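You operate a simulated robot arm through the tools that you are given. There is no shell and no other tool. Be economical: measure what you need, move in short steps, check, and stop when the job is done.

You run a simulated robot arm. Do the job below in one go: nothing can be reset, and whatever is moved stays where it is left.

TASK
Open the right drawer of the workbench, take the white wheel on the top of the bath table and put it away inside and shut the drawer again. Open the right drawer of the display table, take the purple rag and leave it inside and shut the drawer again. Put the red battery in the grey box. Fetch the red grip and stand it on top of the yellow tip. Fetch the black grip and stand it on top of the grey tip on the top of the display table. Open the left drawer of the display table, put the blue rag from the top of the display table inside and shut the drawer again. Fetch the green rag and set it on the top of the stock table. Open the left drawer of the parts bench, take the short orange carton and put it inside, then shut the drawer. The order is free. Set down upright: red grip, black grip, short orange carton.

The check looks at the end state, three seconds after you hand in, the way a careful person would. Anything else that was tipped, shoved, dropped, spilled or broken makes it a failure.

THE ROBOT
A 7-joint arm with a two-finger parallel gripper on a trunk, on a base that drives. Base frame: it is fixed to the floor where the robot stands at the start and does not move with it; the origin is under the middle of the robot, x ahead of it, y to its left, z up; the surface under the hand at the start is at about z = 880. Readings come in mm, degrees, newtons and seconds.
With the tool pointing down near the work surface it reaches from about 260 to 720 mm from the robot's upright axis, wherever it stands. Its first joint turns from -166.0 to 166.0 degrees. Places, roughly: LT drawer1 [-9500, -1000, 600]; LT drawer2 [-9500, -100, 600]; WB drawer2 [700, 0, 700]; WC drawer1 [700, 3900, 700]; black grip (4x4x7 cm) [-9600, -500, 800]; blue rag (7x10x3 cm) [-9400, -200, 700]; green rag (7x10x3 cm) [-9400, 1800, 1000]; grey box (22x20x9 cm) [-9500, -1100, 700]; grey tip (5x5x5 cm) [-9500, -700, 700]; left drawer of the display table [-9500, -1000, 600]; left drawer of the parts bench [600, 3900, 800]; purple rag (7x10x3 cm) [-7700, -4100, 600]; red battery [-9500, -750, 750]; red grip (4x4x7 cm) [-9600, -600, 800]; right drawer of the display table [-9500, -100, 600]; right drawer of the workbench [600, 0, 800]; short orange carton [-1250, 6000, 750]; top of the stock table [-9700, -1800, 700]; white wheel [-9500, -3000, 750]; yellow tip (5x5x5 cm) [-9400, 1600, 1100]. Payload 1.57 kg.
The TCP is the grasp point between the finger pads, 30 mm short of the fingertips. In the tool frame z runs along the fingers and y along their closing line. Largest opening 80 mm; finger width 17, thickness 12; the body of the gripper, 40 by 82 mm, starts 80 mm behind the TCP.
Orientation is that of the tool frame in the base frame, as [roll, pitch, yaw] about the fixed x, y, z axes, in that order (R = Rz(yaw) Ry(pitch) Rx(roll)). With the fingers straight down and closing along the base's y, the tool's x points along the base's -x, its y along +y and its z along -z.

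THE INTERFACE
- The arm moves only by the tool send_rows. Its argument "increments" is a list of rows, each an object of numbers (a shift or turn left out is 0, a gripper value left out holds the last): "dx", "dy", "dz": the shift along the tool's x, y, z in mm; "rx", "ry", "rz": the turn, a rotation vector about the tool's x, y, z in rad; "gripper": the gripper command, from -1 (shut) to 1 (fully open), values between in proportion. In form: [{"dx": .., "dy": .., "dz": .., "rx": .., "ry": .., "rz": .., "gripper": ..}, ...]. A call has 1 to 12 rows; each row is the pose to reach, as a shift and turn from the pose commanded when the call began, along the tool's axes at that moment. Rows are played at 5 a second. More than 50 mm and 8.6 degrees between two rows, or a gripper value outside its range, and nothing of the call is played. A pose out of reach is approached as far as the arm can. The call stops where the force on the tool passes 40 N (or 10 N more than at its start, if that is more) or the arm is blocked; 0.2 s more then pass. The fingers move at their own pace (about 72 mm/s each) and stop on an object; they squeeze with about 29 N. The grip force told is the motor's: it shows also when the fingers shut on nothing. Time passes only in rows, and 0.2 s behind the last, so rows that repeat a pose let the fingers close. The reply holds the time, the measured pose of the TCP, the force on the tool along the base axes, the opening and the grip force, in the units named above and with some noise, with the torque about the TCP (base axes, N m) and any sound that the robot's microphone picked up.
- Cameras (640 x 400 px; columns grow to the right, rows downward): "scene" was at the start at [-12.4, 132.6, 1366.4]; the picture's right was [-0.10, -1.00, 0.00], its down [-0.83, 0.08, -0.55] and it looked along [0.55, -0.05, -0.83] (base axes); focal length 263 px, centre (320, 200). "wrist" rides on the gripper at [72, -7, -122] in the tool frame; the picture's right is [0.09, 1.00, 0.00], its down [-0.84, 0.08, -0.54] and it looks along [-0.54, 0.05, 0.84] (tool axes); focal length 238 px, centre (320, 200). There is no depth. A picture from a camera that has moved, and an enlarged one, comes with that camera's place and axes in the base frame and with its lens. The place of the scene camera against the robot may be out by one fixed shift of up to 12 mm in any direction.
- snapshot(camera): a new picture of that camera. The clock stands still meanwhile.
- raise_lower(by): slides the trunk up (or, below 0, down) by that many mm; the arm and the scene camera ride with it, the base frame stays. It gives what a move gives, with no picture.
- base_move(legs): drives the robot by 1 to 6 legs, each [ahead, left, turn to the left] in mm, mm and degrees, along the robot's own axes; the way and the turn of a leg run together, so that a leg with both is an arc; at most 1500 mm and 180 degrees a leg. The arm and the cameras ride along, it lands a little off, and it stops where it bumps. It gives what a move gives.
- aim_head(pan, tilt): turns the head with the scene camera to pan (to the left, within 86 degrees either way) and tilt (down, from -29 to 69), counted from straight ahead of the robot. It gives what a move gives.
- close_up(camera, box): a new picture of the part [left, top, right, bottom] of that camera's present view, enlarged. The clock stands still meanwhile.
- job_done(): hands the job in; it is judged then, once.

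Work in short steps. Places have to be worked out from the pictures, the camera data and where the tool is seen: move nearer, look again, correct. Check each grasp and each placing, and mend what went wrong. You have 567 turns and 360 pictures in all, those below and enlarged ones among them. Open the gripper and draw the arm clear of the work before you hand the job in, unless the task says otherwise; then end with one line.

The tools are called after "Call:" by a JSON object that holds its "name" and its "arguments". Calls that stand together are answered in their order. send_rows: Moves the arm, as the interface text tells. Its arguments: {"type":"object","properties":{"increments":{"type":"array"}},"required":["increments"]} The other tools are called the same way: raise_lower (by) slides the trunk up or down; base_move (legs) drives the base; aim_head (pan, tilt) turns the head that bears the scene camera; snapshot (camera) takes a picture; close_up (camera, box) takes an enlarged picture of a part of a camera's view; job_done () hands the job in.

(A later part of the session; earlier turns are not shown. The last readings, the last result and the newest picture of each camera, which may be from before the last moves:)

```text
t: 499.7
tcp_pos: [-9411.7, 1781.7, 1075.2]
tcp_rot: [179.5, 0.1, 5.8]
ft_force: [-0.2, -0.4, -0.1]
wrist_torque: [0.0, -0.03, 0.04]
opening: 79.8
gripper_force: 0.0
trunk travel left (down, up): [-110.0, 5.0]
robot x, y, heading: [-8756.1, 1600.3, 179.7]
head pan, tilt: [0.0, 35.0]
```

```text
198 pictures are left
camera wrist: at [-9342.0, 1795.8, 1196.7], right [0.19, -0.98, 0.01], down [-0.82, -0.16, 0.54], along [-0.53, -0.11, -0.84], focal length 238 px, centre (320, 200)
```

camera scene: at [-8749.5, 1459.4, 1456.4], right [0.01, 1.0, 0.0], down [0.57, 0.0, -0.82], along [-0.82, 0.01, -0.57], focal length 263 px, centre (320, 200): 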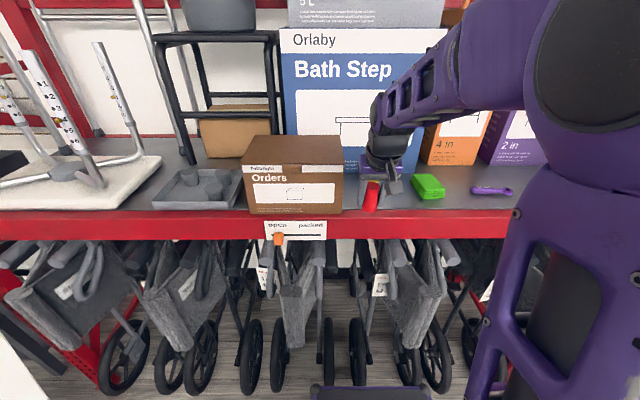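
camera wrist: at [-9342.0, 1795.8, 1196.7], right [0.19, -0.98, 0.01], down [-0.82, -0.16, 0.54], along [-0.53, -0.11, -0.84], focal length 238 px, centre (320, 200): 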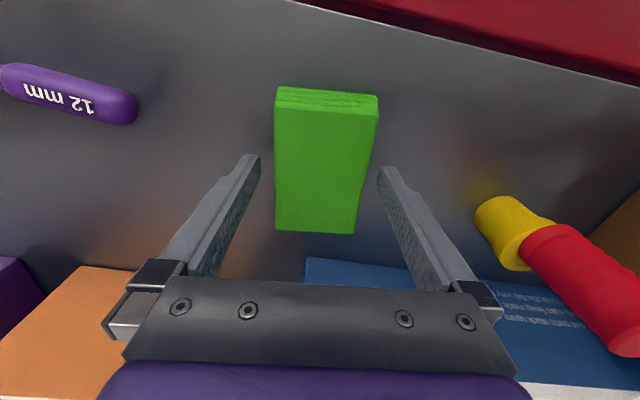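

Well aligned now. I lower until the tips touch the shelf, back off slightly, and close.

Call:
{"name": "send_rows", "arguments": {"increments": [{"dz": 5}, {"dz": 9}, {"dz": 12}, {"dz": 15}, {"dz": 18}]}}

```text
t: 500.9
tcp_pos: [-9412.6, 1781.5, 1060.6]
tcp_rot: [179.7, 0.4, 5.8]
ft_force: [-3.6, 2.2, 11.0]
wrist_torque: [0.53, 0.03, 0.13]
opening: 80.3
gripper_force: 0.1
trunk travel left (down, up): [-110.0, 5.0]
robot x, y, heading: [-8759.9, 1604.1, 179.8]
head pan, tilt: [0.0, 35.0]
```

Call:
{"name": "send_rows", "arguments": {"increments": [{"dz": -3}, {"dz": -3, "gripper": -1}, {"dz": -3, "gripper": -1}, {"dz": -3, "gripper": -1}]}}

Call:
{"name": "send_rows", "arguments": {"increments": [{"dz": -30}, {"dz": -60}]}}

Call:
{"name": "snapshot", "arguments": {"camera": "wrist"}}

Call:
{"name": "snapshot", "arguments": {"camera": "scene"}}

```text
t: 501.9
tcp_pos: [-9412.2, 1780.9, 1060.0]
tcp_rot: [179.5, 0.1, 5.8]
ft_force: [0.5, -0.1, -0.4]
wrist_torque: [0.07, -0.04, -0.01]
opening: 64.1
gripper_force: 29.9
trunk travel left (down, up): [-110.0, 5.0]
robot x, y, heading: [-8758.1, 1600.9, 179.3]
head pan, tilt: [0.0, 35.0]
```

```text
t: 502.5
tcp_pos: [-9412.5, 1782.2, 1121.2]
tcp_rot: [179.5, 0.2, 5.8]
ft_force: [-0.5, 0.0, -0.6]
wrist_torque: [-0.02, 0.04, -0.01]
opening: 63.8
gripper_force: 28.6
trunk travel left (down, up): [-110.0, 5.0]
robot x, y, heading: [-8758.0, 1601.6, 179.5]
head pan, tilt: [0.0, 35.0]
```

```text
197 pictures are left
camera wrist: at [-9341.9, 1795.6, 1241.5], right [0.19, -0.98, 0.01], down [-0.82, -0.16, 0.54], along [-0.53, -0.11, -0.84], focal length 238 px, centre (320, 200)
```

wrist: 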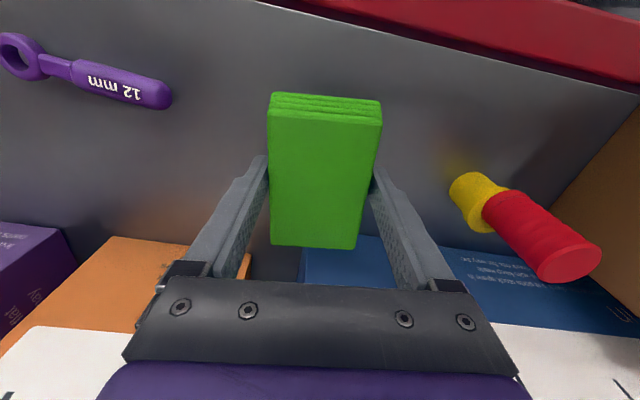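

```text
196 pictures are left
camera scene: at [-8749.5, 1459.4, 1456.3], right [0.01, 1.0, 0.0], down [0.57, 0.0, -0.82], along [-0.82, 0.01, -0.57], focal length 263 px, centre (320, 200)
```

scene: 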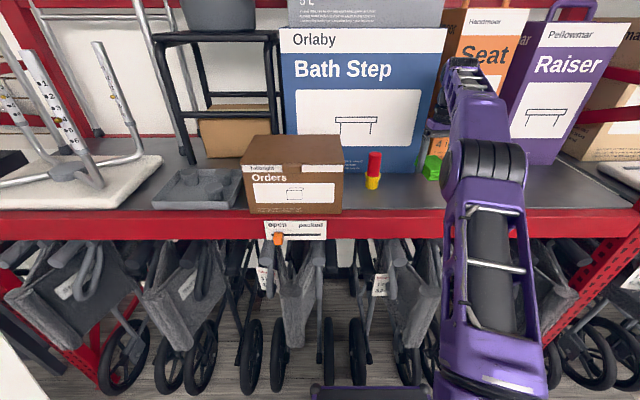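

The rag is held. I back the base away from the rack, fold the arm, and lower the trunk.

Call:
{"name": "base_move", "arguments": {"legs": [[-450, 0, 0]]}}

Call:
{"name": "send_rows", "arguments": {"increments": [{"dx": 25, "dy": 23, "dz": 10, "rz": 0.012}, {"dx": 50, "dy": 46, "dz": 25, "rz": 0.024}, {"dx": 75, "dy": 69, "dz": 40, "rz": 0.036}, {"dx": 100, "dy": 92, "dz": 55, "rz": 0.048}, {"dx": 125, "dy": 115, "dz": 70, "rz": 0.06}, {"dx": 150, "dy": 138, "dz": 85, "rz": 0.072}, {"dx": 175, "dy": 160, "dz": 100, "rz": 0.085}, {"dx": 200, "dy": 180, "dz": 120, "rz": 0.098}]}}

Call:
{"name": "raise_lower", "arguments": {"by": -60}}

Call:
{"name": "aim_head", "arguments": {"pan": 45, "tilt": 30}}

Call:
{"name": "snapshot", "arguments": {"camera": "scene"}}

```text
t: 505.2
tcp_pos: [-8965.2, 1781.3, 1120.8]
tcp_rot: [179.5, 0.2, 5.4]
ft_force: [0.2, 0.5, -0.2]
wrist_torque: [-0.02, -0.03, -0.02]
opening: 63.7
gripper_force: 29.4
trunk travel left (down, up): [-110.0, 5.0]
robot x, y, heading: [-8312.6, 1597.4, 179.1]
head pan, tilt: [0.0, 35.0]
```

```text
t: 507.0
tcp_pos: [-8749.1, 1619.0, 1001.8]
tcp_rot: [179.5, 0.1, -0.2]
ft_force: [-0.2, 0.8, -0.4]
wrist_torque: [0.04, -0.01, 0.02]
opening: 64.0
gripper_force: 28.8
trunk travel left (down, up): [-110.0, 5.0]
robot x, y, heading: [-8313.8, 1595.1, 179.3]
head pan, tilt: [0.0, 35.0]
```

```text
t: 508.0
tcp_pos: [-8749.8, 1619.5, 942.5]
tcp_rot: [179.5, 0.1, -0.2]
ft_force: [0.0, 0.1, -0.1]
wrist_torque: [-0.02, 0.0, -0.02]
opening: 63.8
gripper_force: 28.9
trunk travel left (down, up): [-50.0, 65.0]
robot x, y, heading: [-8318.6, 1594.1, 179.4]
head pan, tilt: [0.0, 35.0]
```

```text
t: 509.1
tcp_pos: [-8750.0, 1618.5, 943.8]
tcp_rot: [179.5, 0.1, -0.2]
ft_force: [1.0, 0.6, -0.1]
wrist_torque: [0.02, 0.02, -0.01]
opening: 64.0
gripper_force: 29.3
trunk travel left (down, up): [-50.0, 65.0]
robot x, y, heading: [-8313.4, 1597.8, 178.9]
head pan, tilt: [45.0, 30.0]
```

```text
195 pictures are left
camera scene: at [-8281.9, 1391.1, 1404.1], right [-0.7, 0.72, 0.0], down [0.36, 0.35, -0.87], along [-0.62, -0.6, -0.5], focal length 263 px, centre (320, 200)
```

scene: 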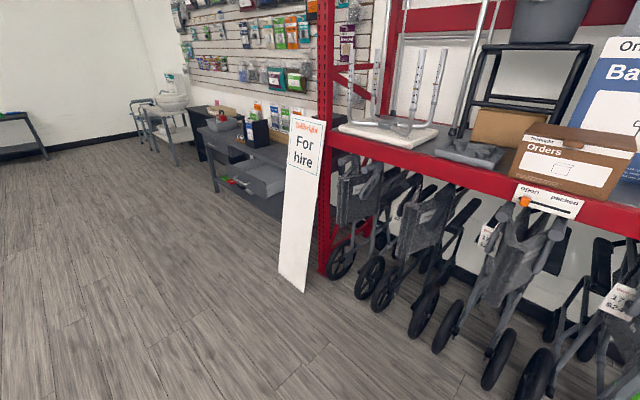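

I strafe left (south) to the stock table at y≈-1800.

Call:
{"name": "base_move", "arguments": {"legs": [[0, 1150, 0.5], [0, 1150, 0], [0, 1100, 0]]}}

Call:
{"name": "aim_head", "arguments": {"pan": 0, "tilt": 35}}

Call:
{"name": "snapshot", "arguments": {"camera": "scene"}}

```text
t: 541.8
tcp_pos: [-8765.6, -1773.3, 941.7]
tcp_rot: [179.6, 0.1, -0.1]
ft_force: [0.0, 0.5, 0.0]
wrist_torque: [0.0, 0.02, -0.02]
opening: 63.9
gripper_force: 28.7
trunk travel left (down, up): [-50.0, 65.0]
robot x, y, heading: [-8323.1, -1792.7, 179.4]
head pan, tilt: [45.0, 30.0]
```

```text
t: 542.9
tcp_pos: [-8764.4, -1773.1, 941.5]
tcp_rot: [179.4, 0.1, -0.1]
ft_force: [0.2, 0.2, -1.1]
wrist_torque: [0.01, -0.02, -0.01]
opening: 63.6
gripper_force: 29.0
trunk travel left (down, up): [-50.0, 65.0]
robot x, y, heading: [-8325.3, -1795.6, 179.4]
head pan, tilt: [0.0, 35.0]
```

```text
194 pictures are left
camera scene: at [-8320.4, -1935.6, 1396.4], right [0.01, 1.0, 0.0], down [0.57, -0.01, -0.82], along [-0.82, 0.01, -0.57], focal length 263 px, centre (320, 200)
```

scene: 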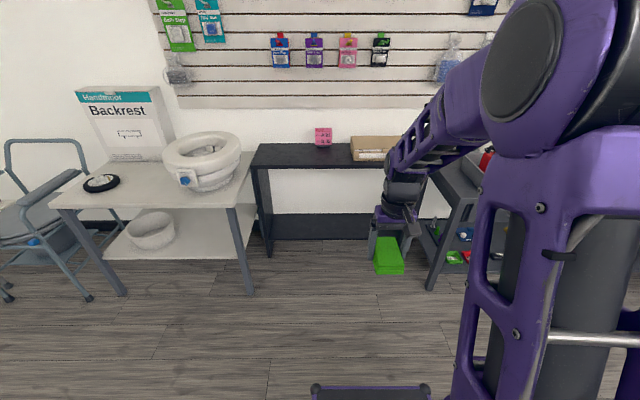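

The stock table's left half is free. I drive in so the hand can reach about [-9620, -1980].

Call:
{"name": "base_move", "arguments": {"legs": [[560, 60, 0.5]]}}

Call:
{"name": "snapshot", "arguments": {"camera": "scene"}}

Call:
{"name": "snapshot", "arguments": {"camera": "wrist"}}

```text
t: 546.1
tcp_pos: [-9325.8, -1829.6, 942.3]
tcp_rot: [179.5, 0.1, 0.1]
ft_force: [-0.8, 0.3, -0.6]
wrist_torque: [-0.02, -0.02, 0.0]
opening: 63.9
gripper_force: 28.7
trunk travel left (down, up): [-50.0, 65.0]
robot x, y, heading: [-8890.6, -1850.7, 179.7]
head pan, tilt: [0.0, 35.0]
```

```text
193 pictures are left
camera scene: at [-8881.2, -1990.5, 1396.4], right [0.01, 1.0, 0.0], down [0.57, 0.0, -0.82], along [-0.82, 0.01, -0.57], focal length 263 px, centre (320, 200)
```

scene: 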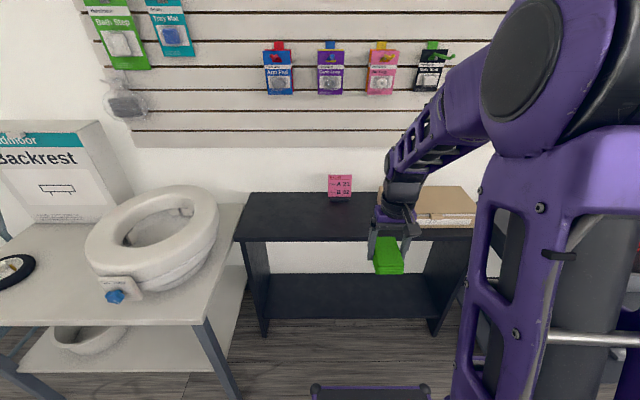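

```text
192 pictures are left
camera wrist: at [-9254.6, -1821.7, 1063.3], right [0.09, -1.0, 0.01], down [-0.84, -0.07, 0.54], along [-0.54, -0.06, -0.84], focal length 238 px, centre (320, 200)
```

wrist: 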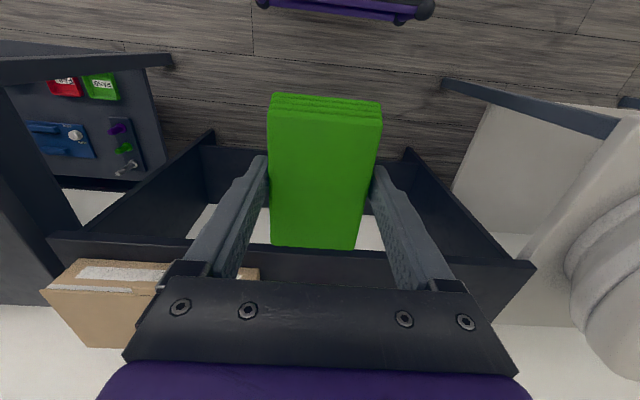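

I need to be closer; both sides are clear, so I move 150 mm further in.

Call:
{"name": "base_move", "arguments": {"legs": [[150, 0, 0]]}}

Call:
{"name": "snapshot", "arguments": {"camera": "scene"}}

Call:
{"name": "snapshot", "arguments": {"camera": "wrist"}}

```text
t: 547.5
tcp_pos: [-9473.6, -1828.1, 942.2]
tcp_rot: [179.5, 0.2, 0.2]
ft_force: [-0.1, 1.0, -0.8]
wrist_torque: [0.01, -0.02, 0.0]
opening: 64.0
gripper_force: 28.9
trunk travel left (down, up): [-50.0, 65.0]
robot x, y, heading: [-9034.8, -1848.9, 179.5]
head pan, tilt: [0.0, 35.0]
```

```text
191 pictures are left
camera scene: at [-9029.3, -1989.7, 1396.4], right [0.01, 1.0, 0.0], down [0.57, 0.0, -0.82], along [-0.82, 0.0, -0.57], focal length 263 px, centre (320, 200)
```

scene: 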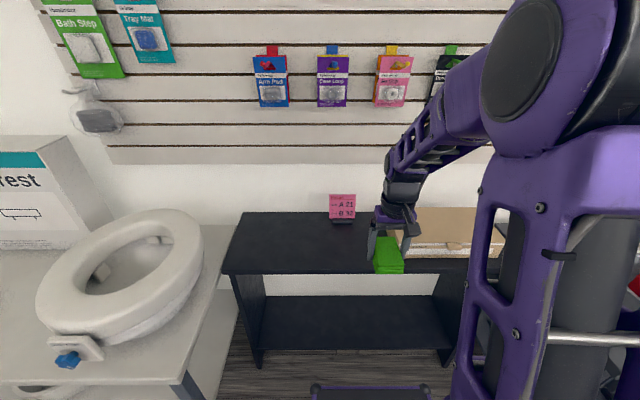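

```text
190 pictures are left
camera wrist: at [-9402.9, -1821.0, 1063.4], right [0.1, -1.0, 0.01], down [-0.84, -0.08, 0.54], along [-0.54, -0.06, -0.84], focal length 238 px, centre (320, 200)
```

wrist: 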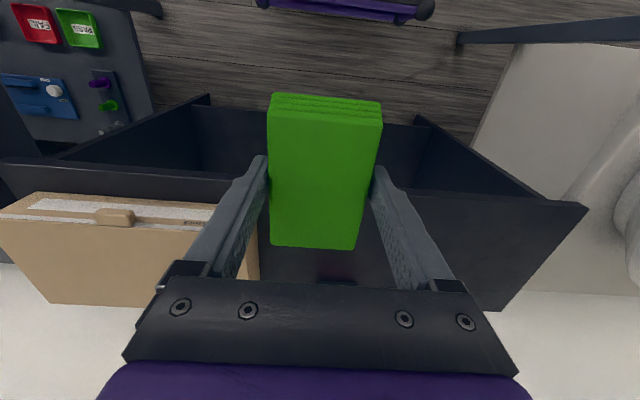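

The table top is at z≈720, with its front edge at x≈-9580. I move the rag over [-9680, -1960] and lower to 800.

Call:
{"name": "send_rows", "arguments": {"increments": [{"dx": -38, "dy": 22}, {"dx": -76, "dy": 44}, {"dx": -112, "dy": 66}, {"dx": -148, "dy": 88}, {"dx": -180, "dy": 110}, {"dx": -206, "dy": 132}, {"dx": -206, "dy": 132, "dz": 45}, {"dx": -206, "dy": 132, "dz": 90}, {"dx": -206, "dy": 132, "dz": 135}]}}

Call:
{"name": "snapshot", "arguments": {"camera": "wrist"}}

Call:
{"name": "snapshot", "arguments": {"camera": "scene"}}

```text
t: 549.5
tcp_pos: [-9678.3, -1960.9, 807.2]
tcp_rot: [179.5, 0.2, 0.1]
ft_force: [0.3, 0.9, 0.1]
wrist_torque: [0.01, -0.04, 0.0]
opening: 63.6
gripper_force: 28.9
trunk travel left (down, up): [-50.0, 65.0]
robot x, y, heading: [-9036.7, -1851.4, 180.1]
head pan, tilt: [0.0, 35.0]
```

```text
189 pictures are left
camera wrist: at [-9607.1, -1952.8, 928.8], right [0.1, -1.0, 0.01], down [-0.84, -0.08, 0.54], along [-0.54, -0.06, -0.84], focal length 238 px, centre (320, 200)
```

wrist: 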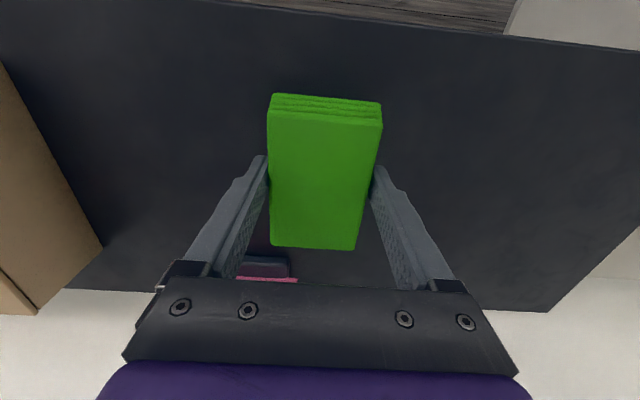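

```text
188 pictures are left
camera scene: at [-9029.3, -1989.6, 1396.4], right [0.01, 1.0, 0.0], down [0.57, 0.0, -0.82], along [-0.82, 0.0, -0.57], focal length 263 px, centre (320, 200)
```

scene: 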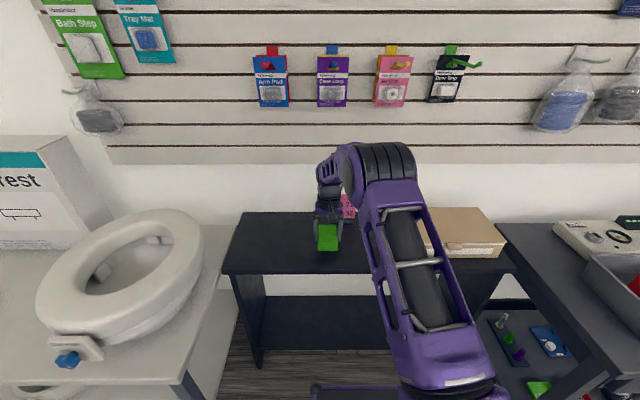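

The rag is well over the table. I lower to contact.

Call:
{"name": "send_rows", "arguments": {"increments": [{"dz": 20}, {"dz": 38}, {"dz": 44}, {"dz": 48}]}}

Call:
{"name": "send_rows", "arguments": {"increments": [{"dz": 2.5}, {"dz": 5}, {"dz": 7.5}, {"dz": 10}]}}

```text
t: 550.4
tcp_pos: [-9680.2, -1962.5, 769.6]
tcp_rot: [179.5, 0.4, 0.1]
ft_force: [12.4, 0.6, 22.0]
wrist_torque: [0.82, -0.85, -0.47]
opening: 64.1
gripper_force: 28.7
trunk travel left (down, up): [-50.0, 65.0]
robot x, y, heading: [-9039.8, -1849.0, 179.9]
head pan, tilt: [0.0, 35.0]
stopped in row 4: the force on the tool passed its limit at 44 N (the readings are from after the stop); the commanded pose is now the measured one
```

```text
t: 550.8
tcp_pos: [-9679.7, -1962.9, 770.2]
tcp_rot: [179.5, 0.3, 0.1]
ft_force: [12.2, 0.5, 20.6]
wrist_torque: [0.82, -0.66, -0.47]
opening: 63.7
gripper_force: 28.8
trunk travel left (down, up): [-50.0, 65.0]
robot x, y, heading: [-9036.6, -1849.1, 179.7]
head pan, tilt: [0.0, 35.0]
stopped in row 2: the force on the tool passed its limit at 43 N (the readings are from after the stop); the commanded pose is now the measured one
```

The rag is on the table. I release and withdraw upward.

Call:
{"name": "send_rows", "arguments": {"increments": [{"dz": -1}, {"dz": -1, "gripper": 0.95}, {"dz": -1, "gripper": 0.95}, {"dz": -1, "gripper": 0.95}, {"dz": -40}, {"dz": -85}, {"dz": -130}, {"dz": -170}, {"dx": 45, "dz": -172}, {"dx": 90, "dz": -172}, {"dx": 135, "dz": -172}, {"dx": 180, "dz": -172}]}}

Call:
{"name": "snapshot", "arguments": {"camera": "scene"}}

```text
t: 553.4
tcp_pos: [-9500.9, -1960.2, 937.8]
tcp_rot: [179.5, 0.3, 0.1]
ft_force: [0.0, 0.5, -0.6]
wrist_torque: [-0.02, -0.03, 0.02]
opening: 78.0
gripper_force: 0.1
trunk travel left (down, up): [-50.0, 65.0]
robot x, y, heading: [-9035.7, -1846.5, 179.9]
head pan, tilt: [0.0, 35.0]
```

```text
187 pictures are left
camera scene: at [-9029.2, -1989.6, 1396.3], right [0.01, 1.0, 0.0], down [0.57, 0.0, -0.82], along [-0.82, 0.0, -0.57], focal length 263 px, centre (320, 200)
```

scene: 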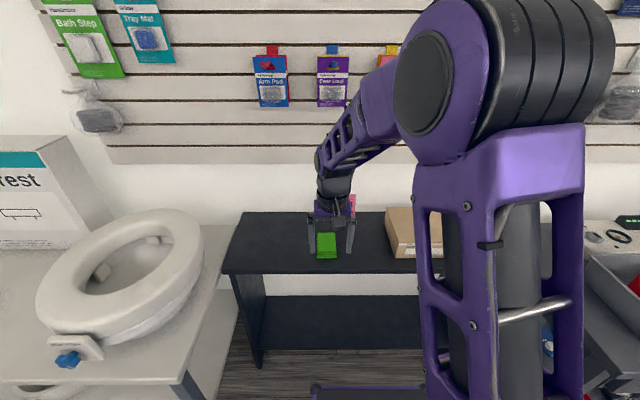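

The green rag is on the stock table. Next the purple rag: I back out, turn to face south, and drive up to the dark bench.

Call:
{"name": "base_move", "arguments": {"legs": [[-700, 0, 0], [0, 0, 90], [0, 585, 0], [1150, 0, 0]]}}

Call:
{"name": "snapshot", "arguments": {"camera": "scene"}}

```text
t: 572.1
tcp_pos: [-7728.1, -3492.5, 938.9]
tcp_rot: [179.5, 0.3, 88.0]
ft_force: [1.0, 0.2, -0.1]
wrist_torque: [0.0, 0.0, 0.0]
opening: 78.1
gripper_force: 0.2
trunk travel left (down, up): [-50.0, 65.0]
robot x, y, heading: [-7821.6, -3024.1, -92.3]
head pan, tilt: [0.0, 35.0]
```

```text
186 pictures are left
camera scene: at [-7673.9, -3029.6, 1396.4], right [-1.0, 0.04, 0.0], down [0.02, 0.57, -0.82], along [-0.03, -0.82, -0.57], focal length 263 px, centre (320, 200)
```

scene: 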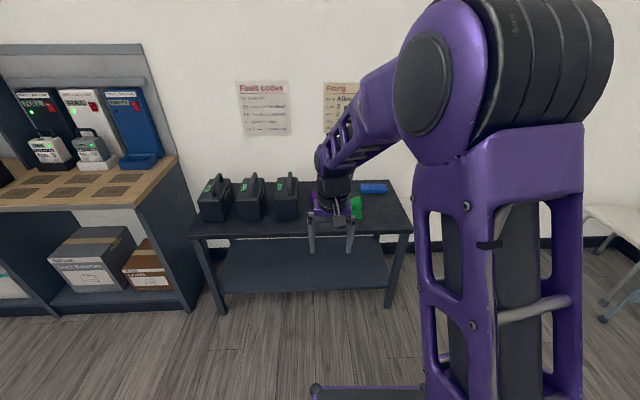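

The bench is low (z≈570), and the rag sits right of the third meter, around [-7743, -4190]. I move closer, straightening the heading.

Call:
{"name": "base_move", "arguments": {"legs": [[340, 70, 2.2]]}}

Call:
{"name": "snapshot", "arguments": {"camera": "scene"}}

Call:
{"name": "snapshot", "arguments": {"camera": "wrist"}}

```text
t: 574.4
tcp_pos: [-7642.7, -3832.4, 938.5]
tcp_rot: [179.6, 0.3, 90.5]
ft_force: [0.0, 0.3, 0.4]
wrist_torque: [-0.01, 0.0, 0.0]
opening: 78.0
gripper_force: 0.1
trunk travel left (down, up): [-50.0, 65.0]
robot x, y, heading: [-7760.6, -3368.5, -89.7]
head pan, tilt: [0.0, 35.0]
```

```text
185 pictures are left
camera scene: at [-7610.8, -3366.6, 1396.4], right [-1.0, 0.0, 0.0], down [0.0, 0.57, -0.82], along [0.0, -0.82, -0.57], focal length 263 px, centre (320, 200)
```

scene: 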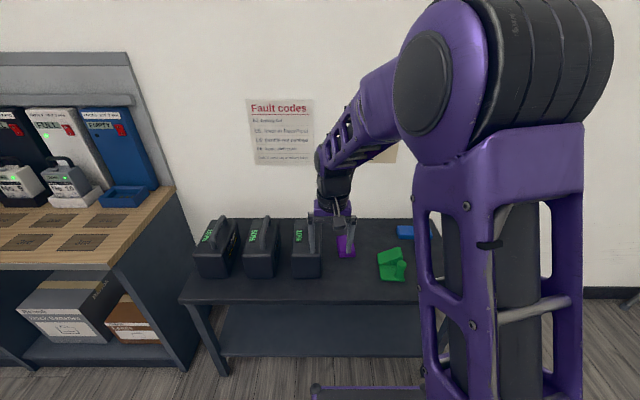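

```text
184 pictures are left
camera wrist: at [-7651.5, -3759.3, 1059.5], right [0.99, 0.1, 0.01], down [0.08, -0.83, 0.55], along [0.06, -0.54, -0.84], focal length 238 px, centre (320, 200)
```

wrist: 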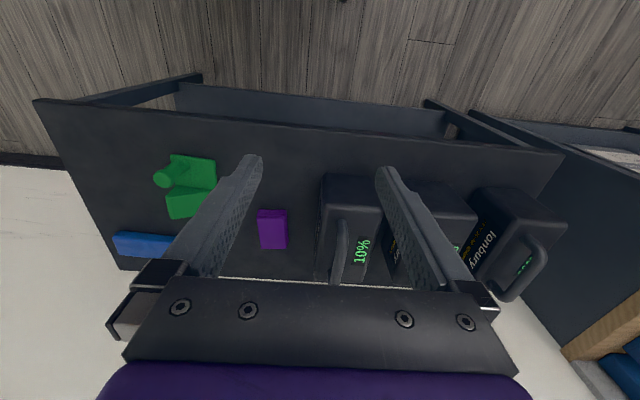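

The rag is at about [-7713, -4088], top z≈675, with free space on both sides. I nudge forward 60 mm and move the open hand above it.

Call:
{"name": "base_move", "arguments": {"legs": [[60, 0, 0]]}}

Call:
{"name": "send_rows", "arguments": {"increments": [{"dx": -38, "dy": -18, "gripper": 1}, {"dx": -78, "dy": -36}, {"dx": -118, "dy": -54}, {"dx": -155, "dy": -70}, {"dx": -188, "dy": -70, "dz": 20}, {"dx": -188, "dy": -70, "dz": 65}, {"dx": -188, "dy": -70, "dz": 110}, {"dx": -188, "dy": -70, "dz": 150}]}}

Call:
{"name": "snapshot", "arguments": {"camera": "wrist"}}

Call:
{"name": "close_up", "arguments": {"camera": "scene", "box": [270, 200, 430, 300]}}

```text
t: 575.4
tcp_pos: [-7642.4, -3892.8, 938.1]
tcp_rot: [179.5, 0.3, 90.6]
ft_force: [0.4, -0.5, -0.8]
wrist_torque: [-0.02, 0.0, -0.02]
opening: 78.2
gripper_force: 0.0
trunk travel left (down, up): [-50.0, 65.0]
robot x, y, heading: [-7755.9, -3432.1, -90.1]
head pan, tilt: [0.0, 35.0]
```

```text
t: 577.2
tcp_pos: [-7710.4, -4084.1, 789.1]
tcp_rot: [179.6, 0.3, 90.7]
ft_force: [0.2, 0.1, -0.3]
wrist_torque: [0.02, -0.01, -0.02]
opening: 80.0
gripper_force: 0.2
trunk travel left (down, up): [-50.0, 65.0]
robot x, y, heading: [-7757.4, -3427.7, -89.8]
head pan, tilt: [0.0, 35.0]
```

```text
183 pictures are left
camera wrist: at [-7718.8, -4012.1, 909.8], right [0.99, 0.1, 0.01], down [0.08, -0.83, 0.55], along [0.06, -0.54, -0.84], focal length 238 px, centre (320, 200)
```

wrist: 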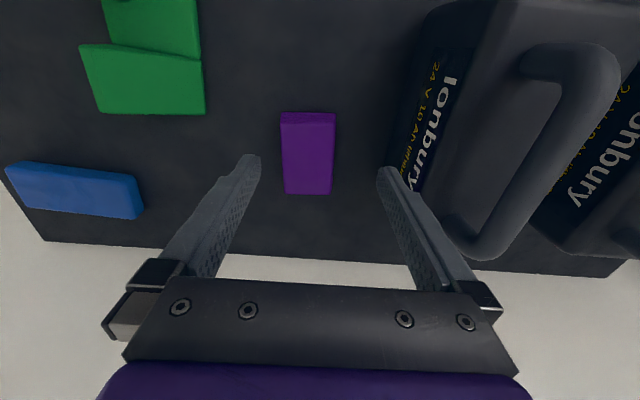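

```text
4.00 times, centred on (350, 250) of scene
camera zoom: at [-7610.5, -3427.9, 1396.4], right [-1.0, 0.0, 0.0], down [0.0, 0.57, -0.82], along [0.0, -0.82, -0.57], focal length 1051 px, centre (200, 0)
```

zoom: 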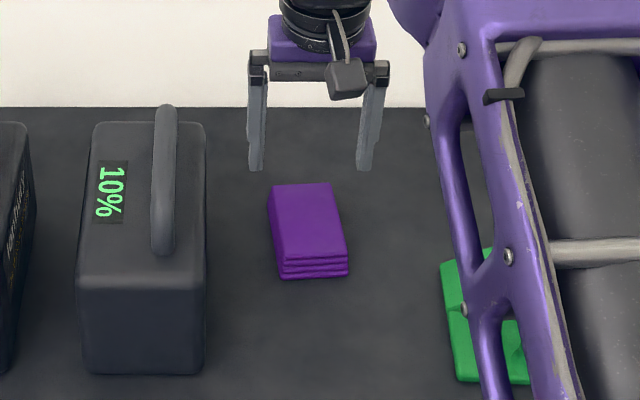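

Scaling by the rag's known width, it is lower and farther than thought: top z≈598, centre about [-7725, -4150]. I nudge forward 20 mm, shift, and lower to recheck.

Call:
{"name": "base_move", "arguments": {"legs": [[20, 0, 0]]}}

Call:
{"name": "send_rows", "arguments": {"increments": [{"dx": -15, "dy": -8, "dz": 30}, {"dx": -30, "dy": -15, "dz": 65}, {"dx": -30, "dy": -15, "dz": 100}]}}

Call:
{"name": "snapshot", "arguments": {"camera": "wrist"}}

Call:
{"name": "close_up", "arguments": {"camera": "scene", "box": [270, 200, 430, 300]}}

```text
t: 578.0
tcp_pos: [-7710.2, -4103.8, 789.2]
tcp_rot: [179.5, 0.3, 90.6]
ft_force: [-0.5, -0.9, -1.0]
wrist_torque: [0.02, -0.01, 0.01]
opening: 80.2
gripper_force: 0.1
trunk travel left (down, up): [-50.0, 65.0]
robot x, y, heading: [-7756.4, -3452.3, -89.7]
head pan, tilt: [0.0, 35.0]
```

```text
t: 578.8
tcp_pos: [-7724.2, -4136.6, 689.7]
tcp_rot: [179.4, 0.3, 90.6]
ft_force: [-0.5, 0.6, 0.7]
wrist_torque: [0.02, 0.0, 0.0]
opening: 80.0
gripper_force: 0.2
trunk travel left (down, up): [-50.0, 65.0]
robot x, y, heading: [-7757.2, -3451.9, -89.7]
head pan, tilt: [0.0, 35.0]
```

```text
181 pictures are left
camera wrist: at [-7733.3, -4063.8, 810.4], right [0.99, 0.1, 0.01], down [0.08, -0.83, 0.55], along [0.06, -0.54, -0.84], focal length 238 px, centre (320, 200)
```

wrist: 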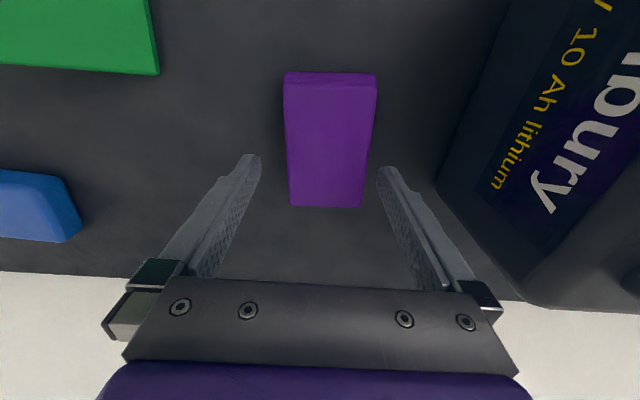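

```text
4.00 times, centred on (350, 250) of scene
camera zoom: at [-7610.5, -3448.0, 1396.4], right [-1.0, 0.0, 0.0], down [0.0, 0.57, -0.82], along [0.0, -0.82, -0.57], focal length 1051 px, centre (200, 0)
```

zoom: 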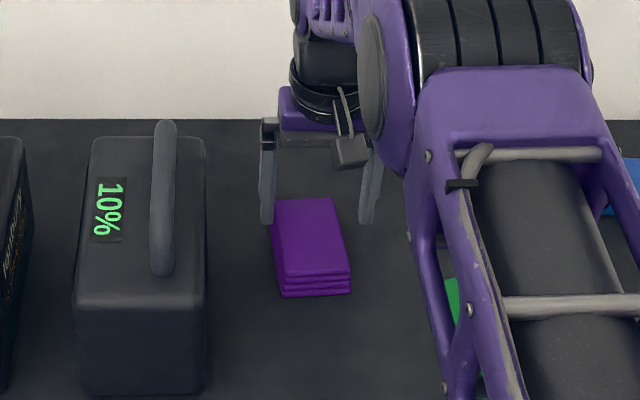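

Refined: rag top z≈632, centre right below the hand, offset 5 mm and turned ~4°. I correct and lower to contact.

Call:
{"name": "send_rows", "arguments": {"increments": [{"dy": 5, "rz": -0.065, "dz": 5}, {"dx": 3, "dy": 5, "rz": -0.065, "dz": 25}, {"dx": 3, "dy": 5, "rz": -0.065, "dz": 36}]}}

Call:
{"name": "snapshot", "arguments": {"camera": "wrist"}}

```text
t: 579.6
tcp_pos: [-7719.3, -4132.5, 655.0]
tcp_rot: [179.6, 0.3, 94.3]
ft_force: [0.4, 0.5, 0.5]
wrist_torque: [-0.04, 0.02, -0.03]
opening: 80.1
gripper_force: 0.1
trunk travel left (down, up): [-50.0, 65.0]
robot x, y, heading: [-7757.4, -3448.5, -89.9]
head pan, tilt: [0.0, 35.0]
```

```text
179 pictures are left
camera wrist: at [-7732.5, -4061.3, 775.2], right [0.99, 0.17, 0.01], down [0.14, -0.83, 0.55], along [0.1, -0.54, -0.84], focal length 238 px, centre (320, 200)
```

wrist: 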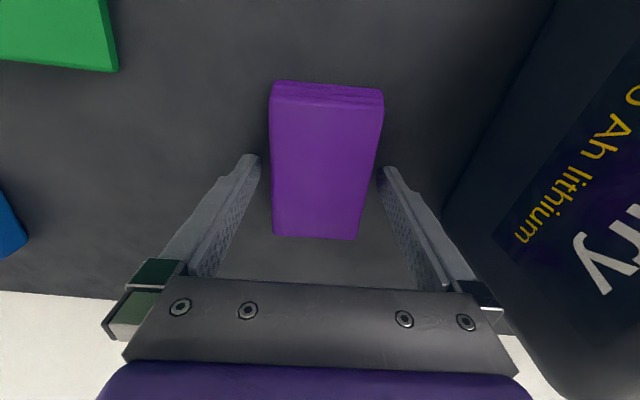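

Nearly at grasp height. I lower the last millimetres to contact, ease up and close.

Call:
{"name": "send_rows", "arguments": {"increments": [{"dz": 4}, {"dz": 8}, {"dz": 11}, {"dz": 14}, {"dz": 17}]}}

```text
t: 580.4
tcp_pos: [-7721.6, -4133.7, 650.4]
tcp_rot: [179.8, 0.4, 94.2]
ft_force: [-0.2, 13.7, 22.1]
wrist_torque: [0.54, 0.95, -0.63]
opening: 79.1
gripper_force: 0.0
trunk travel left (down, up): [-50.0, 65.0]
robot x, y, heading: [-7758.6, -3451.7, -89.7]
head pan, tilt: [0.0, 35.0]
stopped in row 4: the force on the tool passed its limit at 44 N (the readings are from after the stop); the commanded pose is now the measured one
```

Call:
{"name": "send_rows", "arguments": {"increments": [{"dz": -2}, {"dz": -2, "gripper": -1}, {"dz": -2, "gripper": -1}, {"dz": -2, "gripper": -1}]}}

Call:
{"name": "send_rows", "arguments": {"increments": [{"dz": -30}, {"dz": -65}, {"dz": -110}, {"dz": -155}, {"dz": -200}, {"dz": -245}, {"dz": -290}]}}

Call:
{"name": "snapshot", "arguments": {"camera": "scene"}}

```text
t: 581.4
tcp_pos: [-7720.7, -4134.7, 650.0]
tcp_rot: [179.7, 0.6, 94.3]
ft_force: [-10.7, -2.1, 11.6]
wrist_torque: [-0.14, 0.78, 0.14]
opening: 64.1
gripper_force: 28.9
trunk travel left (down, up): [-50.0, 65.0]
robot x, y, heading: [-7757.5, -3451.9, -89.7]
head pan, tilt: [0.0, 35.0]
```

```text
t: 583.0
tcp_pos: [-7723.8, -4133.4, 938.2]
tcp_rot: [179.7, 0.4, 94.3]
ft_force: [0.2, 0.0, -0.1]
wrist_torque: [-0.01, 0.0, 0.01]
opening: 63.7
gripper_force: 29.7
trunk travel left (down, up): [-50.0, 65.0]
robot x, y, heading: [-7758.7, -3449.6, -89.7]
head pan, tilt: [0.0, 35.0]
```

```text
178 pictures are left
camera scene: at [-7610.5, -3448.1, 1396.3], right [-1.0, 0.0, 0.0], down [0.0, 0.57, -0.82], along [0.0, -0.82, -0.57], focal length 263 px, centre (320, 200)
```

scene: 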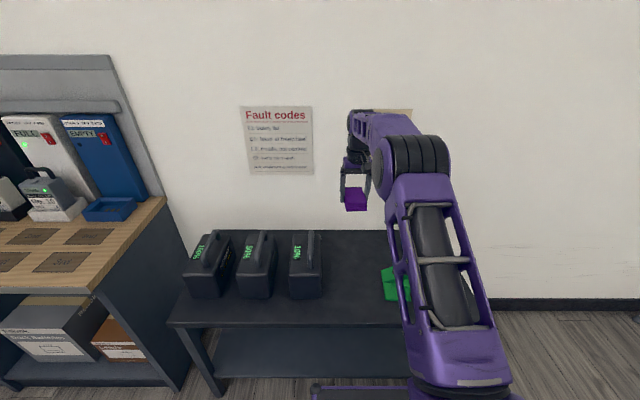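

The purple rag is held. I retract, back off, turn west, and drive to the open right drawer of the display table.

Call:
{"name": "send_rows", "arguments": {"increments": [{"dx": 45}, {"dx": 90}, {"dx": 135}, {"dx": 180}, {"dx": 230}]}}

Call:
{"name": "base_move", "arguments": {"legs": [[-550, 0, 0], [0, 0, -90], [800, 0, 0], [0, -1400, 0], [0, -1390, 0]]}}

Call:
{"name": "snapshot", "arguments": {"camera": "scene"}}

Call:
{"name": "snapshot", "arguments": {"camera": "wrist"}}

```text
t: 584.2
tcp_pos: [-7737.4, -3902.8, 938.0]
tcp_rot: [179.5, 0.4, 94.2]
ft_force: [0.0, -0.5, 0.4]
wrist_torque: [0.03, 0.04, -0.03]
opening: 64.0
gripper_force: 29.0
trunk travel left (down, up): [-50.0, 65.0]
robot x, y, heading: [-7757.5, -3452.2, -89.7]
head pan, tilt: [0.0, 35.0]
```

```text
t: 621.1
tcp_pos: [-8998.1, -180.3, 937.5]
tcp_rot: [179.6, 0.4, 2.4]
ft_force: [-0.2, -0.7, -0.8]
wrist_torque: [0.04, 0.0, 0.02]
opening: 63.8
gripper_force: 29.1
trunk travel left (down, up): [-50.0, 65.0]
robot x, y, heading: [-8542.5, -174.5, 178.5]
head pan, tilt: [0.0, 35.0]
```

```text
177 pictures are left
camera scene: at [-8539.3, -316.9, 1396.4], right [0.03, 1.0, 0.0], down [0.57, -0.02, -0.82], along [-0.82, 0.02, -0.57], focal length 263 px, centre (320, 200)
```

scene: 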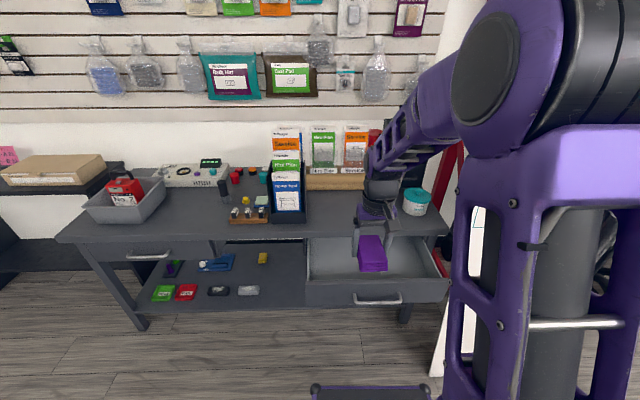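

```text
176 pictures are left
camera wrist: at [-8926.1, -170.9, 1058.7], right [0.13, -0.99, 0.01], down [-0.83, -0.11, 0.55], along [-0.54, -0.08, -0.84], focal length 238 px, centre (320, 200)
```

wrist: 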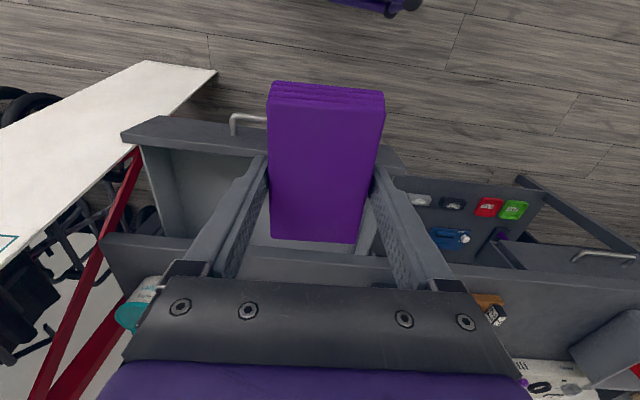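

The drawer is in front of me. I fine-tune the base, then put the rag over the drawer's middle.

Call:
{"name": "base_move", "arguments": {"legs": [[30, -50, 1.5]]}}

Call:
{"name": "send_rows", "arguments": {"increments": [{"dx": -42, "dy": -5}, {"dx": -84, "dy": -10}, {"dx": -126, "dy": -15}, {"dx": -168, "dy": -15}, {"dx": -180, "dy": -15, "dz": 40}, {"dx": -180, "dy": -15, "dz": 85}, {"dx": -180, "dy": -15, "dz": 130}, {"dx": -180, "dy": -15, "dz": 175}]}}

Call:
{"name": "snapshot", "arguments": {"camera": "wrist"}}

Call:
{"name": "snapshot", "arguments": {"camera": "scene"}}

```text
t: 622.2
tcp_pos: [-9026.7, -143.4, 938.2]
tcp_rot: [179.7, 0.4, 4.0]
ft_force: [0.8, -0.6, -0.4]
wrist_torque: [0.0, 0.02, -0.02]
opening: 64.1
gripper_force: 28.8
trunk travel left (down, up): [-50.0, 65.0]
robot x, y, heading: [-8575.3, -124.1, 179.7]
head pan, tilt: [0.0, 35.0]
```

```text
t: 624.0
tcp_pos: [-9209.3, -142.4, 763.8]
tcp_rot: [179.8, 0.5, 3.8]
ft_force: [0.0, 0.0, -0.3]
wrist_torque: [-0.01, 0.05, 0.02]
opening: 63.6
gripper_force: 28.7
trunk travel left (down, up): [-50.0, 65.0]
robot x, y, heading: [-8573.4, -129.0, 179.8]
head pan, tilt: [0.0, 35.0]
```

```text
175 pictures are left
camera wrist: at [-9136.7, -130.9, 885.5], right [0.16, -0.99, 0.01], down [-0.83, -0.13, 0.55], along [-0.54, -0.09, -0.84], focal length 238 px, centre (320, 200)
```

wrist: 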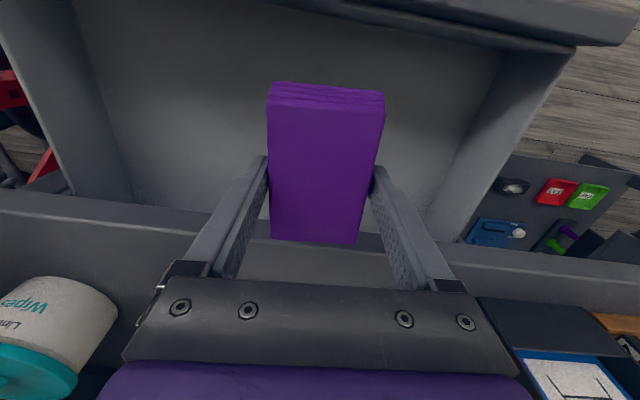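

```text
174 pictures are left
camera scene: at [-8564.3, -267.8, 1396.4], right [0.0, 1.0, 0.0], down [0.57, 0.0, -0.82], along [-0.82, 0.0, -0.57], focal length 263 px, centre (320, 200)
```

scene: 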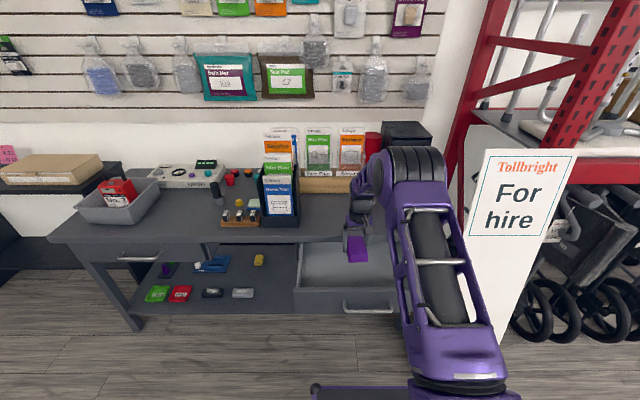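

I ease 15 mm back from the table edge and lower into the drawer.

Call:
{"name": "send_rows", "arguments": {"increments": [{"dx": 15, "dz": 25}, {"dx": 15, "dz": 60}, {"dx": 15, "dz": 95}, {"dx": 15, "dz": 125}, {"dx": 15, "dz": 145}]}}

Call:
{"name": "send_rows", "arguments": {"increments": [{"dz": 4}, {"dz": 8}, {"dz": 12}, {"dz": 16}, {"dz": 20}]}}

```text
t: 625.2
tcp_pos: [-9192.9, -142.7, 619.1]
tcp_rot: [179.6, 0.4, 3.9]
ft_force: [0.1, -0.3, 0.2]
wrist_torque: [0.0, 0.03, -0.01]
opening: 63.9
gripper_force: 28.8
trunk travel left (down, up): [-50.0, 65.0]
robot x, y, heading: [-8573.9, -125.5, 179.8]
head pan, tilt: [0.0, 35.0]
```

```text
t: 626.5
tcp_pos: [-9200.7, -142.5, 607.5]
tcp_rot: [179.7, 1.3, 3.9]
ft_force: [-0.8, -0.2, 14.5]
wrist_torque: [0.39, -0.64, 0.0]
opening: 63.8
gripper_force: 28.8
trunk travel left (down, up): [-50.0, 65.0]
robot x, y, heading: [-8575.4, -128.2, 179.6]
head pan, tilt: [0.0, 35.0]
stopped in row 5: the force on the tool passed its limit at 42 N (the readings are from after the stop); the commanded pose is now the measured one
```

Floor felt. I release, lift out, and retract the hand.

Call:
{"name": "send_rows", "arguments": {"increments": [{"dz": -1}, {"dz": -1, "gripper": 0.95}, {"dz": -1, "gripper": 0.95}, {"dz": -1, "gripper": 0.95}, {"dz": -40}, {"dz": -80}, {"dz": -125}, {"dz": -170}, {"dz": -215}, {"dz": -260}, {"dz": -305}, {"dz": -330}]}}

Call:
{"name": "send_rows", "arguments": {"increments": [{"dx": 45}, {"dx": 90, "gripper": -1}, {"dx": 135}, {"dx": 165, "rz": 0.07}]}}

Call:
{"name": "snapshot", "arguments": {"camera": "wrist"}}

```text
t: 629.1
tcp_pos: [-9194.7, -140.2, 933.0]
tcp_rot: [179.7, 0.9, 3.9]
ft_force: [-0.5, 0.3, 0.8]
wrist_torque: [0.03, -0.04, 0.0]
opening: 77.9
gripper_force: 0.0
trunk travel left (down, up): [-50.0, 65.0]
robot x, y, heading: [-8571.9, -126.2, 179.8]
head pan, tilt: [0.0, 35.0]
```

```text
t: 630.1
tcp_pos: [-9029.0, -129.3, 930.8]
tcp_rot: [179.6, 1.0, -0.2]
ft_force: [0.3, -0.2, 0.1]
wrist_torque: [-0.01, -0.01, -0.04]
opening: 0.2
gripper_force: 19.1
trunk travel left (down, up): [-50.0, 65.0]
robot x, y, heading: [-8569.9, -127.2, 179.8]
head pan, tilt: [0.0, 35.0]
```

```text
173 pictures are left
camera wrist: at [-8957.1, -122.4, 1050.9], right [0.09, -1.0, 0.0], down [-0.83, -0.07, 0.56], along [-0.55, -0.05, -0.83], focal length 238 px, centre (320, 200)
```

wrist: 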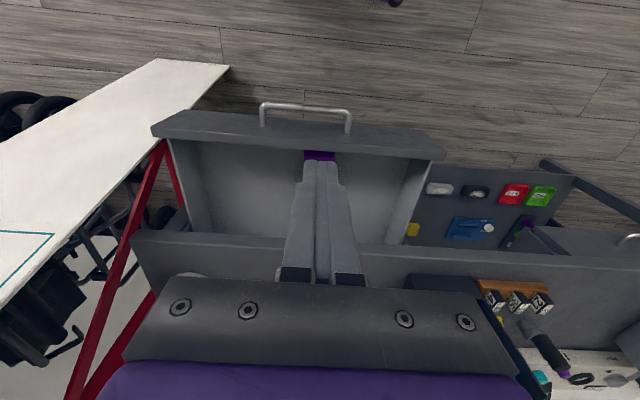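

The rag is inside. I back off, lower the closed fingers in front of the handle, and push the drawer shut.

Call:
{"name": "base_move", "arguments": {"legs": [[-140, 0, 0]]}}

Call:
{"name": "send_rows", "arguments": {"increments": [{"dy": -8, "dz": 45}, {"dy": -17, "dz": 90}, {"dy": -17, "dz": 135}, {"dy": -17, "dz": 180}, {"dy": -17, "dz": 225}, {"dy": -17, "dz": 260}, {"dy": -17, "dz": 288}]}}

Call:
{"name": "snapshot", "arguments": {"camera": "scene"}}

```text
t: 631.4
tcp_pos: [-8891.6, -129.9, 930.9]
tcp_rot: [179.6, 0.9, -0.1]
ft_force: [0.5, 0.5, 0.0]
wrist_torque: [0.01, 0.05, 0.01]
opening: 0.2
gripper_force: 21.2
trunk travel left (down, up): [-50.0, 65.0]
robot x, y, heading: [-8436.6, -126.0, 179.6]
head pan, tilt: [0.0, 35.0]
```

```text
t: 633.0
tcp_pos: [-8895.6, -110.7, 643.3]
tcp_rot: [179.6, 1.0, -0.1]
ft_force: [0.4, 0.8, 0.0]
wrist_torque: [0.0, 0.02, 0.01]
opening: 0.0
gripper_force: 21.0
trunk travel left (down, up): [-50.0, 65.0]
robot x, y, heading: [-8437.5, -128.9, 179.6]
head pan, tilt: [0.0, 35.0]
```

```text
172 pictures are left
camera scene: at [-8425.3, -268.4, 1396.4], right [0.0, 1.0, 0.0], down [0.57, 0.0, -0.82], along [-0.82, 0.0, -0.57], focal length 263 px, centre (320, 200)
```

scene: 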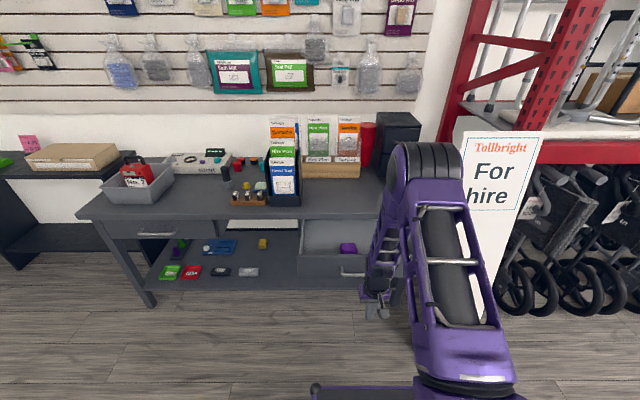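

Call:
{"name": "base_move", "arguments": {"legs": [[315, 0, 0]]}}

Call:
{"name": "send_rows", "arguments": {"increments": [{"dx": -12}, {"dx": -24}, {"dx": -34}, {"dx": -42}, {"dx": -48}, {"dx": -54}, {"dx": -60}]}}

Call:
{"name": "snapshot", "arguments": {"camera": "scene"}}

```text
t: 635.1
tcp_pos: [-9205.3, -112.4, 642.8]
tcp_rot: [179.6, 1.0, 0.0]
ft_force: [0.2, 0.1, -0.7]
wrist_torque: [0.0, 0.0, 0.03]
opening: 0.0
gripper_force: 21.1
trunk travel left (down, up): [-50.0, 65.0]
robot x, y, heading: [-8744.7, -129.3, 179.5]
head pan, tilt: [0.0, 35.0]
```

```text
t: 636.7
tcp_pos: [-9262.2, -112.6, 644.4]
tcp_rot: [179.7, 0.4, -0.1]
ft_force: [19.8, 0.3, 7.9]
wrist_torque: [0.07, -0.29, -0.01]
opening: 0.2
gripper_force: 21.7
trunk travel left (down, up): [-50.0, 65.0]
robot x, y, heading: [-8745.1, -128.3, 179.8]
head pan, tilt: [0.0, 35.0]
```

```text
171 pictures are left
camera scene: at [-8733.4, -267.3, 1396.6], right [0.0, 1.0, 0.0], down [0.57, 0.0, -0.82], along [-0.82, 0.0, -0.57], focal length 263 px, centre (320, 200)
```

scene: 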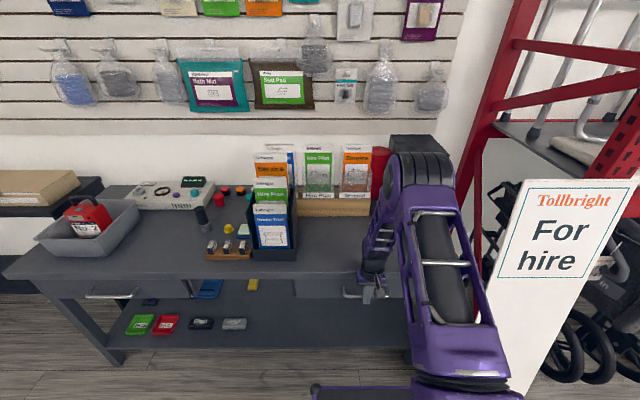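

Seated at 20 N. I withdraw, raise the hand and check that both drawers are flush and the black grip still stands.

Call:
{"name": "send_rows", "arguments": {"increments": [{"dx": 30}, {"dx": 55, "dz": -15}, {"dx": 55, "dz": -60}, {"dx": 55, "dz": -105}, {"dx": 55, "dz": -150}, {"dx": 55, "dz": -195}, {"dx": 55, "dz": -240}, {"dx": 55, "dz": -290}]}}

Call:
{"name": "base_move", "arguments": {"legs": [[-350, 0, 0], [0, 550, 0]]}}

Call:
{"name": "snapshot", "arguments": {"camera": "scene"}}

Call:
{"name": "close_up", "arguments": {"camera": "scene", "box": [150, 130, 390, 280]}}

```text
t: 638.5
tcp_pos: [-9205.9, -110.7, 936.9]
tcp_rot: [179.6, 0.9, 0.1]
ft_force: [0.1, -0.6, -0.8]
wrist_torque: [0.0, -0.03, -0.01]
opening: 0.0
gripper_force: 21.5
trunk travel left (down, up): [-50.0, 65.0]
robot x, y, heading: [-8743.7, -129.6, 179.9]
head pan, tilt: [0.0, 35.0]
```

```text
t: 646.1
tcp_pos: [-8863.4, -652.7, 935.0]
tcp_rot: [179.6, 1.0, -0.4]
ft_force: [0.0, -0.2, -0.2]
wrist_torque: [0.02, 0.0, 0.0]
opening: 0.0
gripper_force: 21.7
trunk travel left (down, up): [-50.0, 65.0]
robot x, y, heading: [-8402.4, -669.3, 179.5]
head pan, tilt: [0.0, 35.0]
```

```text
170 pictures are left
camera scene: at [-8394.5, -812.6, 1396.4], right [0.01, 1.0, 0.0], down [0.57, -0.01, -0.82], along [-0.82, 0.01, -0.57], focal length 263 px, centre (320, 200)
```

scene: 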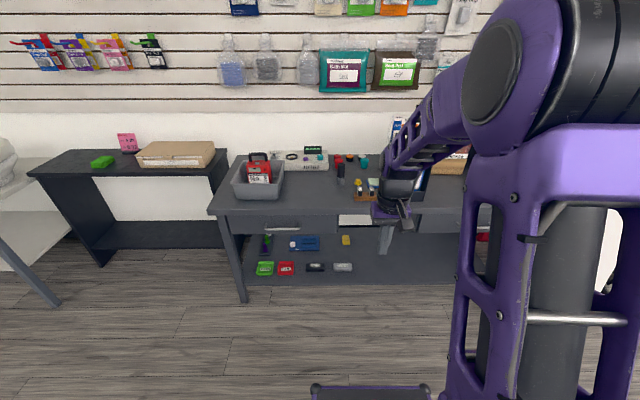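

```text
2.67 times, centred on (270, 205) of scene
camera zoom: at [-8394.5, -812.6, 1396.4], right [0.01, 1.0, 0.0], down [0.57, -0.01, -0.82], along [-0.82, 0.01, -0.57], focal length 701 px, centre (453, 187)
```

zoom: 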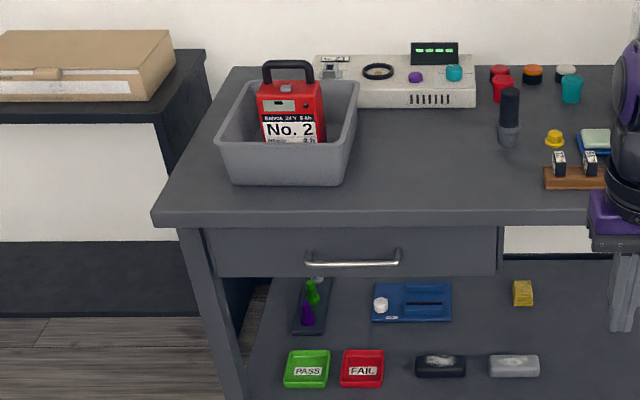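

Both drawers are flush, and the battery display has switched itself off. Now the white wheel: I drive to the bath table.

Call:
{"name": "base_move", "arguments": {"legs": [[0, 1200, 0.3], [0, 1120, 0], [250, 0, 0]]}}

Call:
{"name": "snapshot", "arguments": {"camera": "scene"}}

Call:
{"name": "close_up", "arguments": {"camera": "scene", "box": [200, 120, 440, 270]}}

```text
t: 670.1
tcp_pos: [-9116.5, -3007.3, 936.8]
tcp_rot: [179.5, 1.0, 1.0]
ft_force: [0.0, 0.2, 0.3]
wrist_torque: [0.03, 0.01, 0.02]
opening: 0.3
gripper_force: 21.6
trunk travel left (down, up): [-50.0, 65.0]
robot x, y, heading: [-8651.9, -3015.8, -179.3]
head pan, tilt: [0.0, 35.0]
```

```text
168 pictures are left
camera scene: at [-8642.3, -3156.0, 1396.4], right [-0.01, 1.0, 0.0], down [0.57, 0.01, -0.82], along [-0.82, -0.01, -0.57], focal length 263 px, centre (320, 200)
```

scene: 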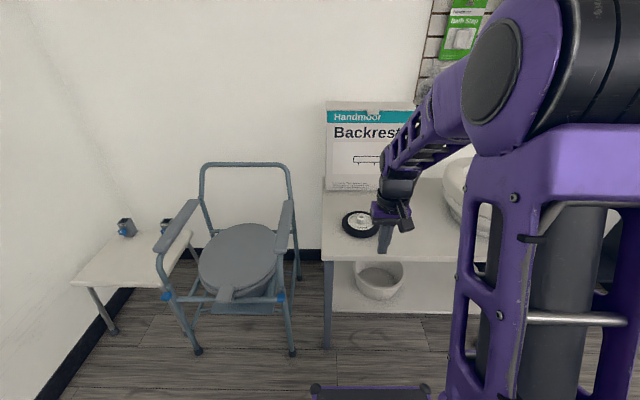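

```text
2.67 times, centred on (320, 195) of scene
camera zoom: at [-8642.3, -3156.0, 1396.4], right [-0.01, 1.0, 0.0], down [0.57, 0.01, -0.82], along [-0.82, -0.01, -0.57], focal length 701 px, centre (320, 213)
```

zoom: 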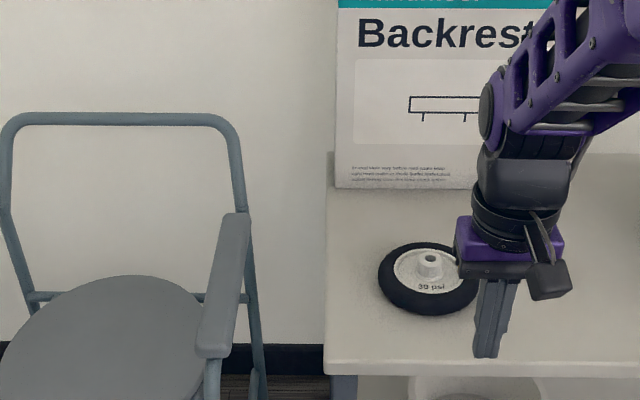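

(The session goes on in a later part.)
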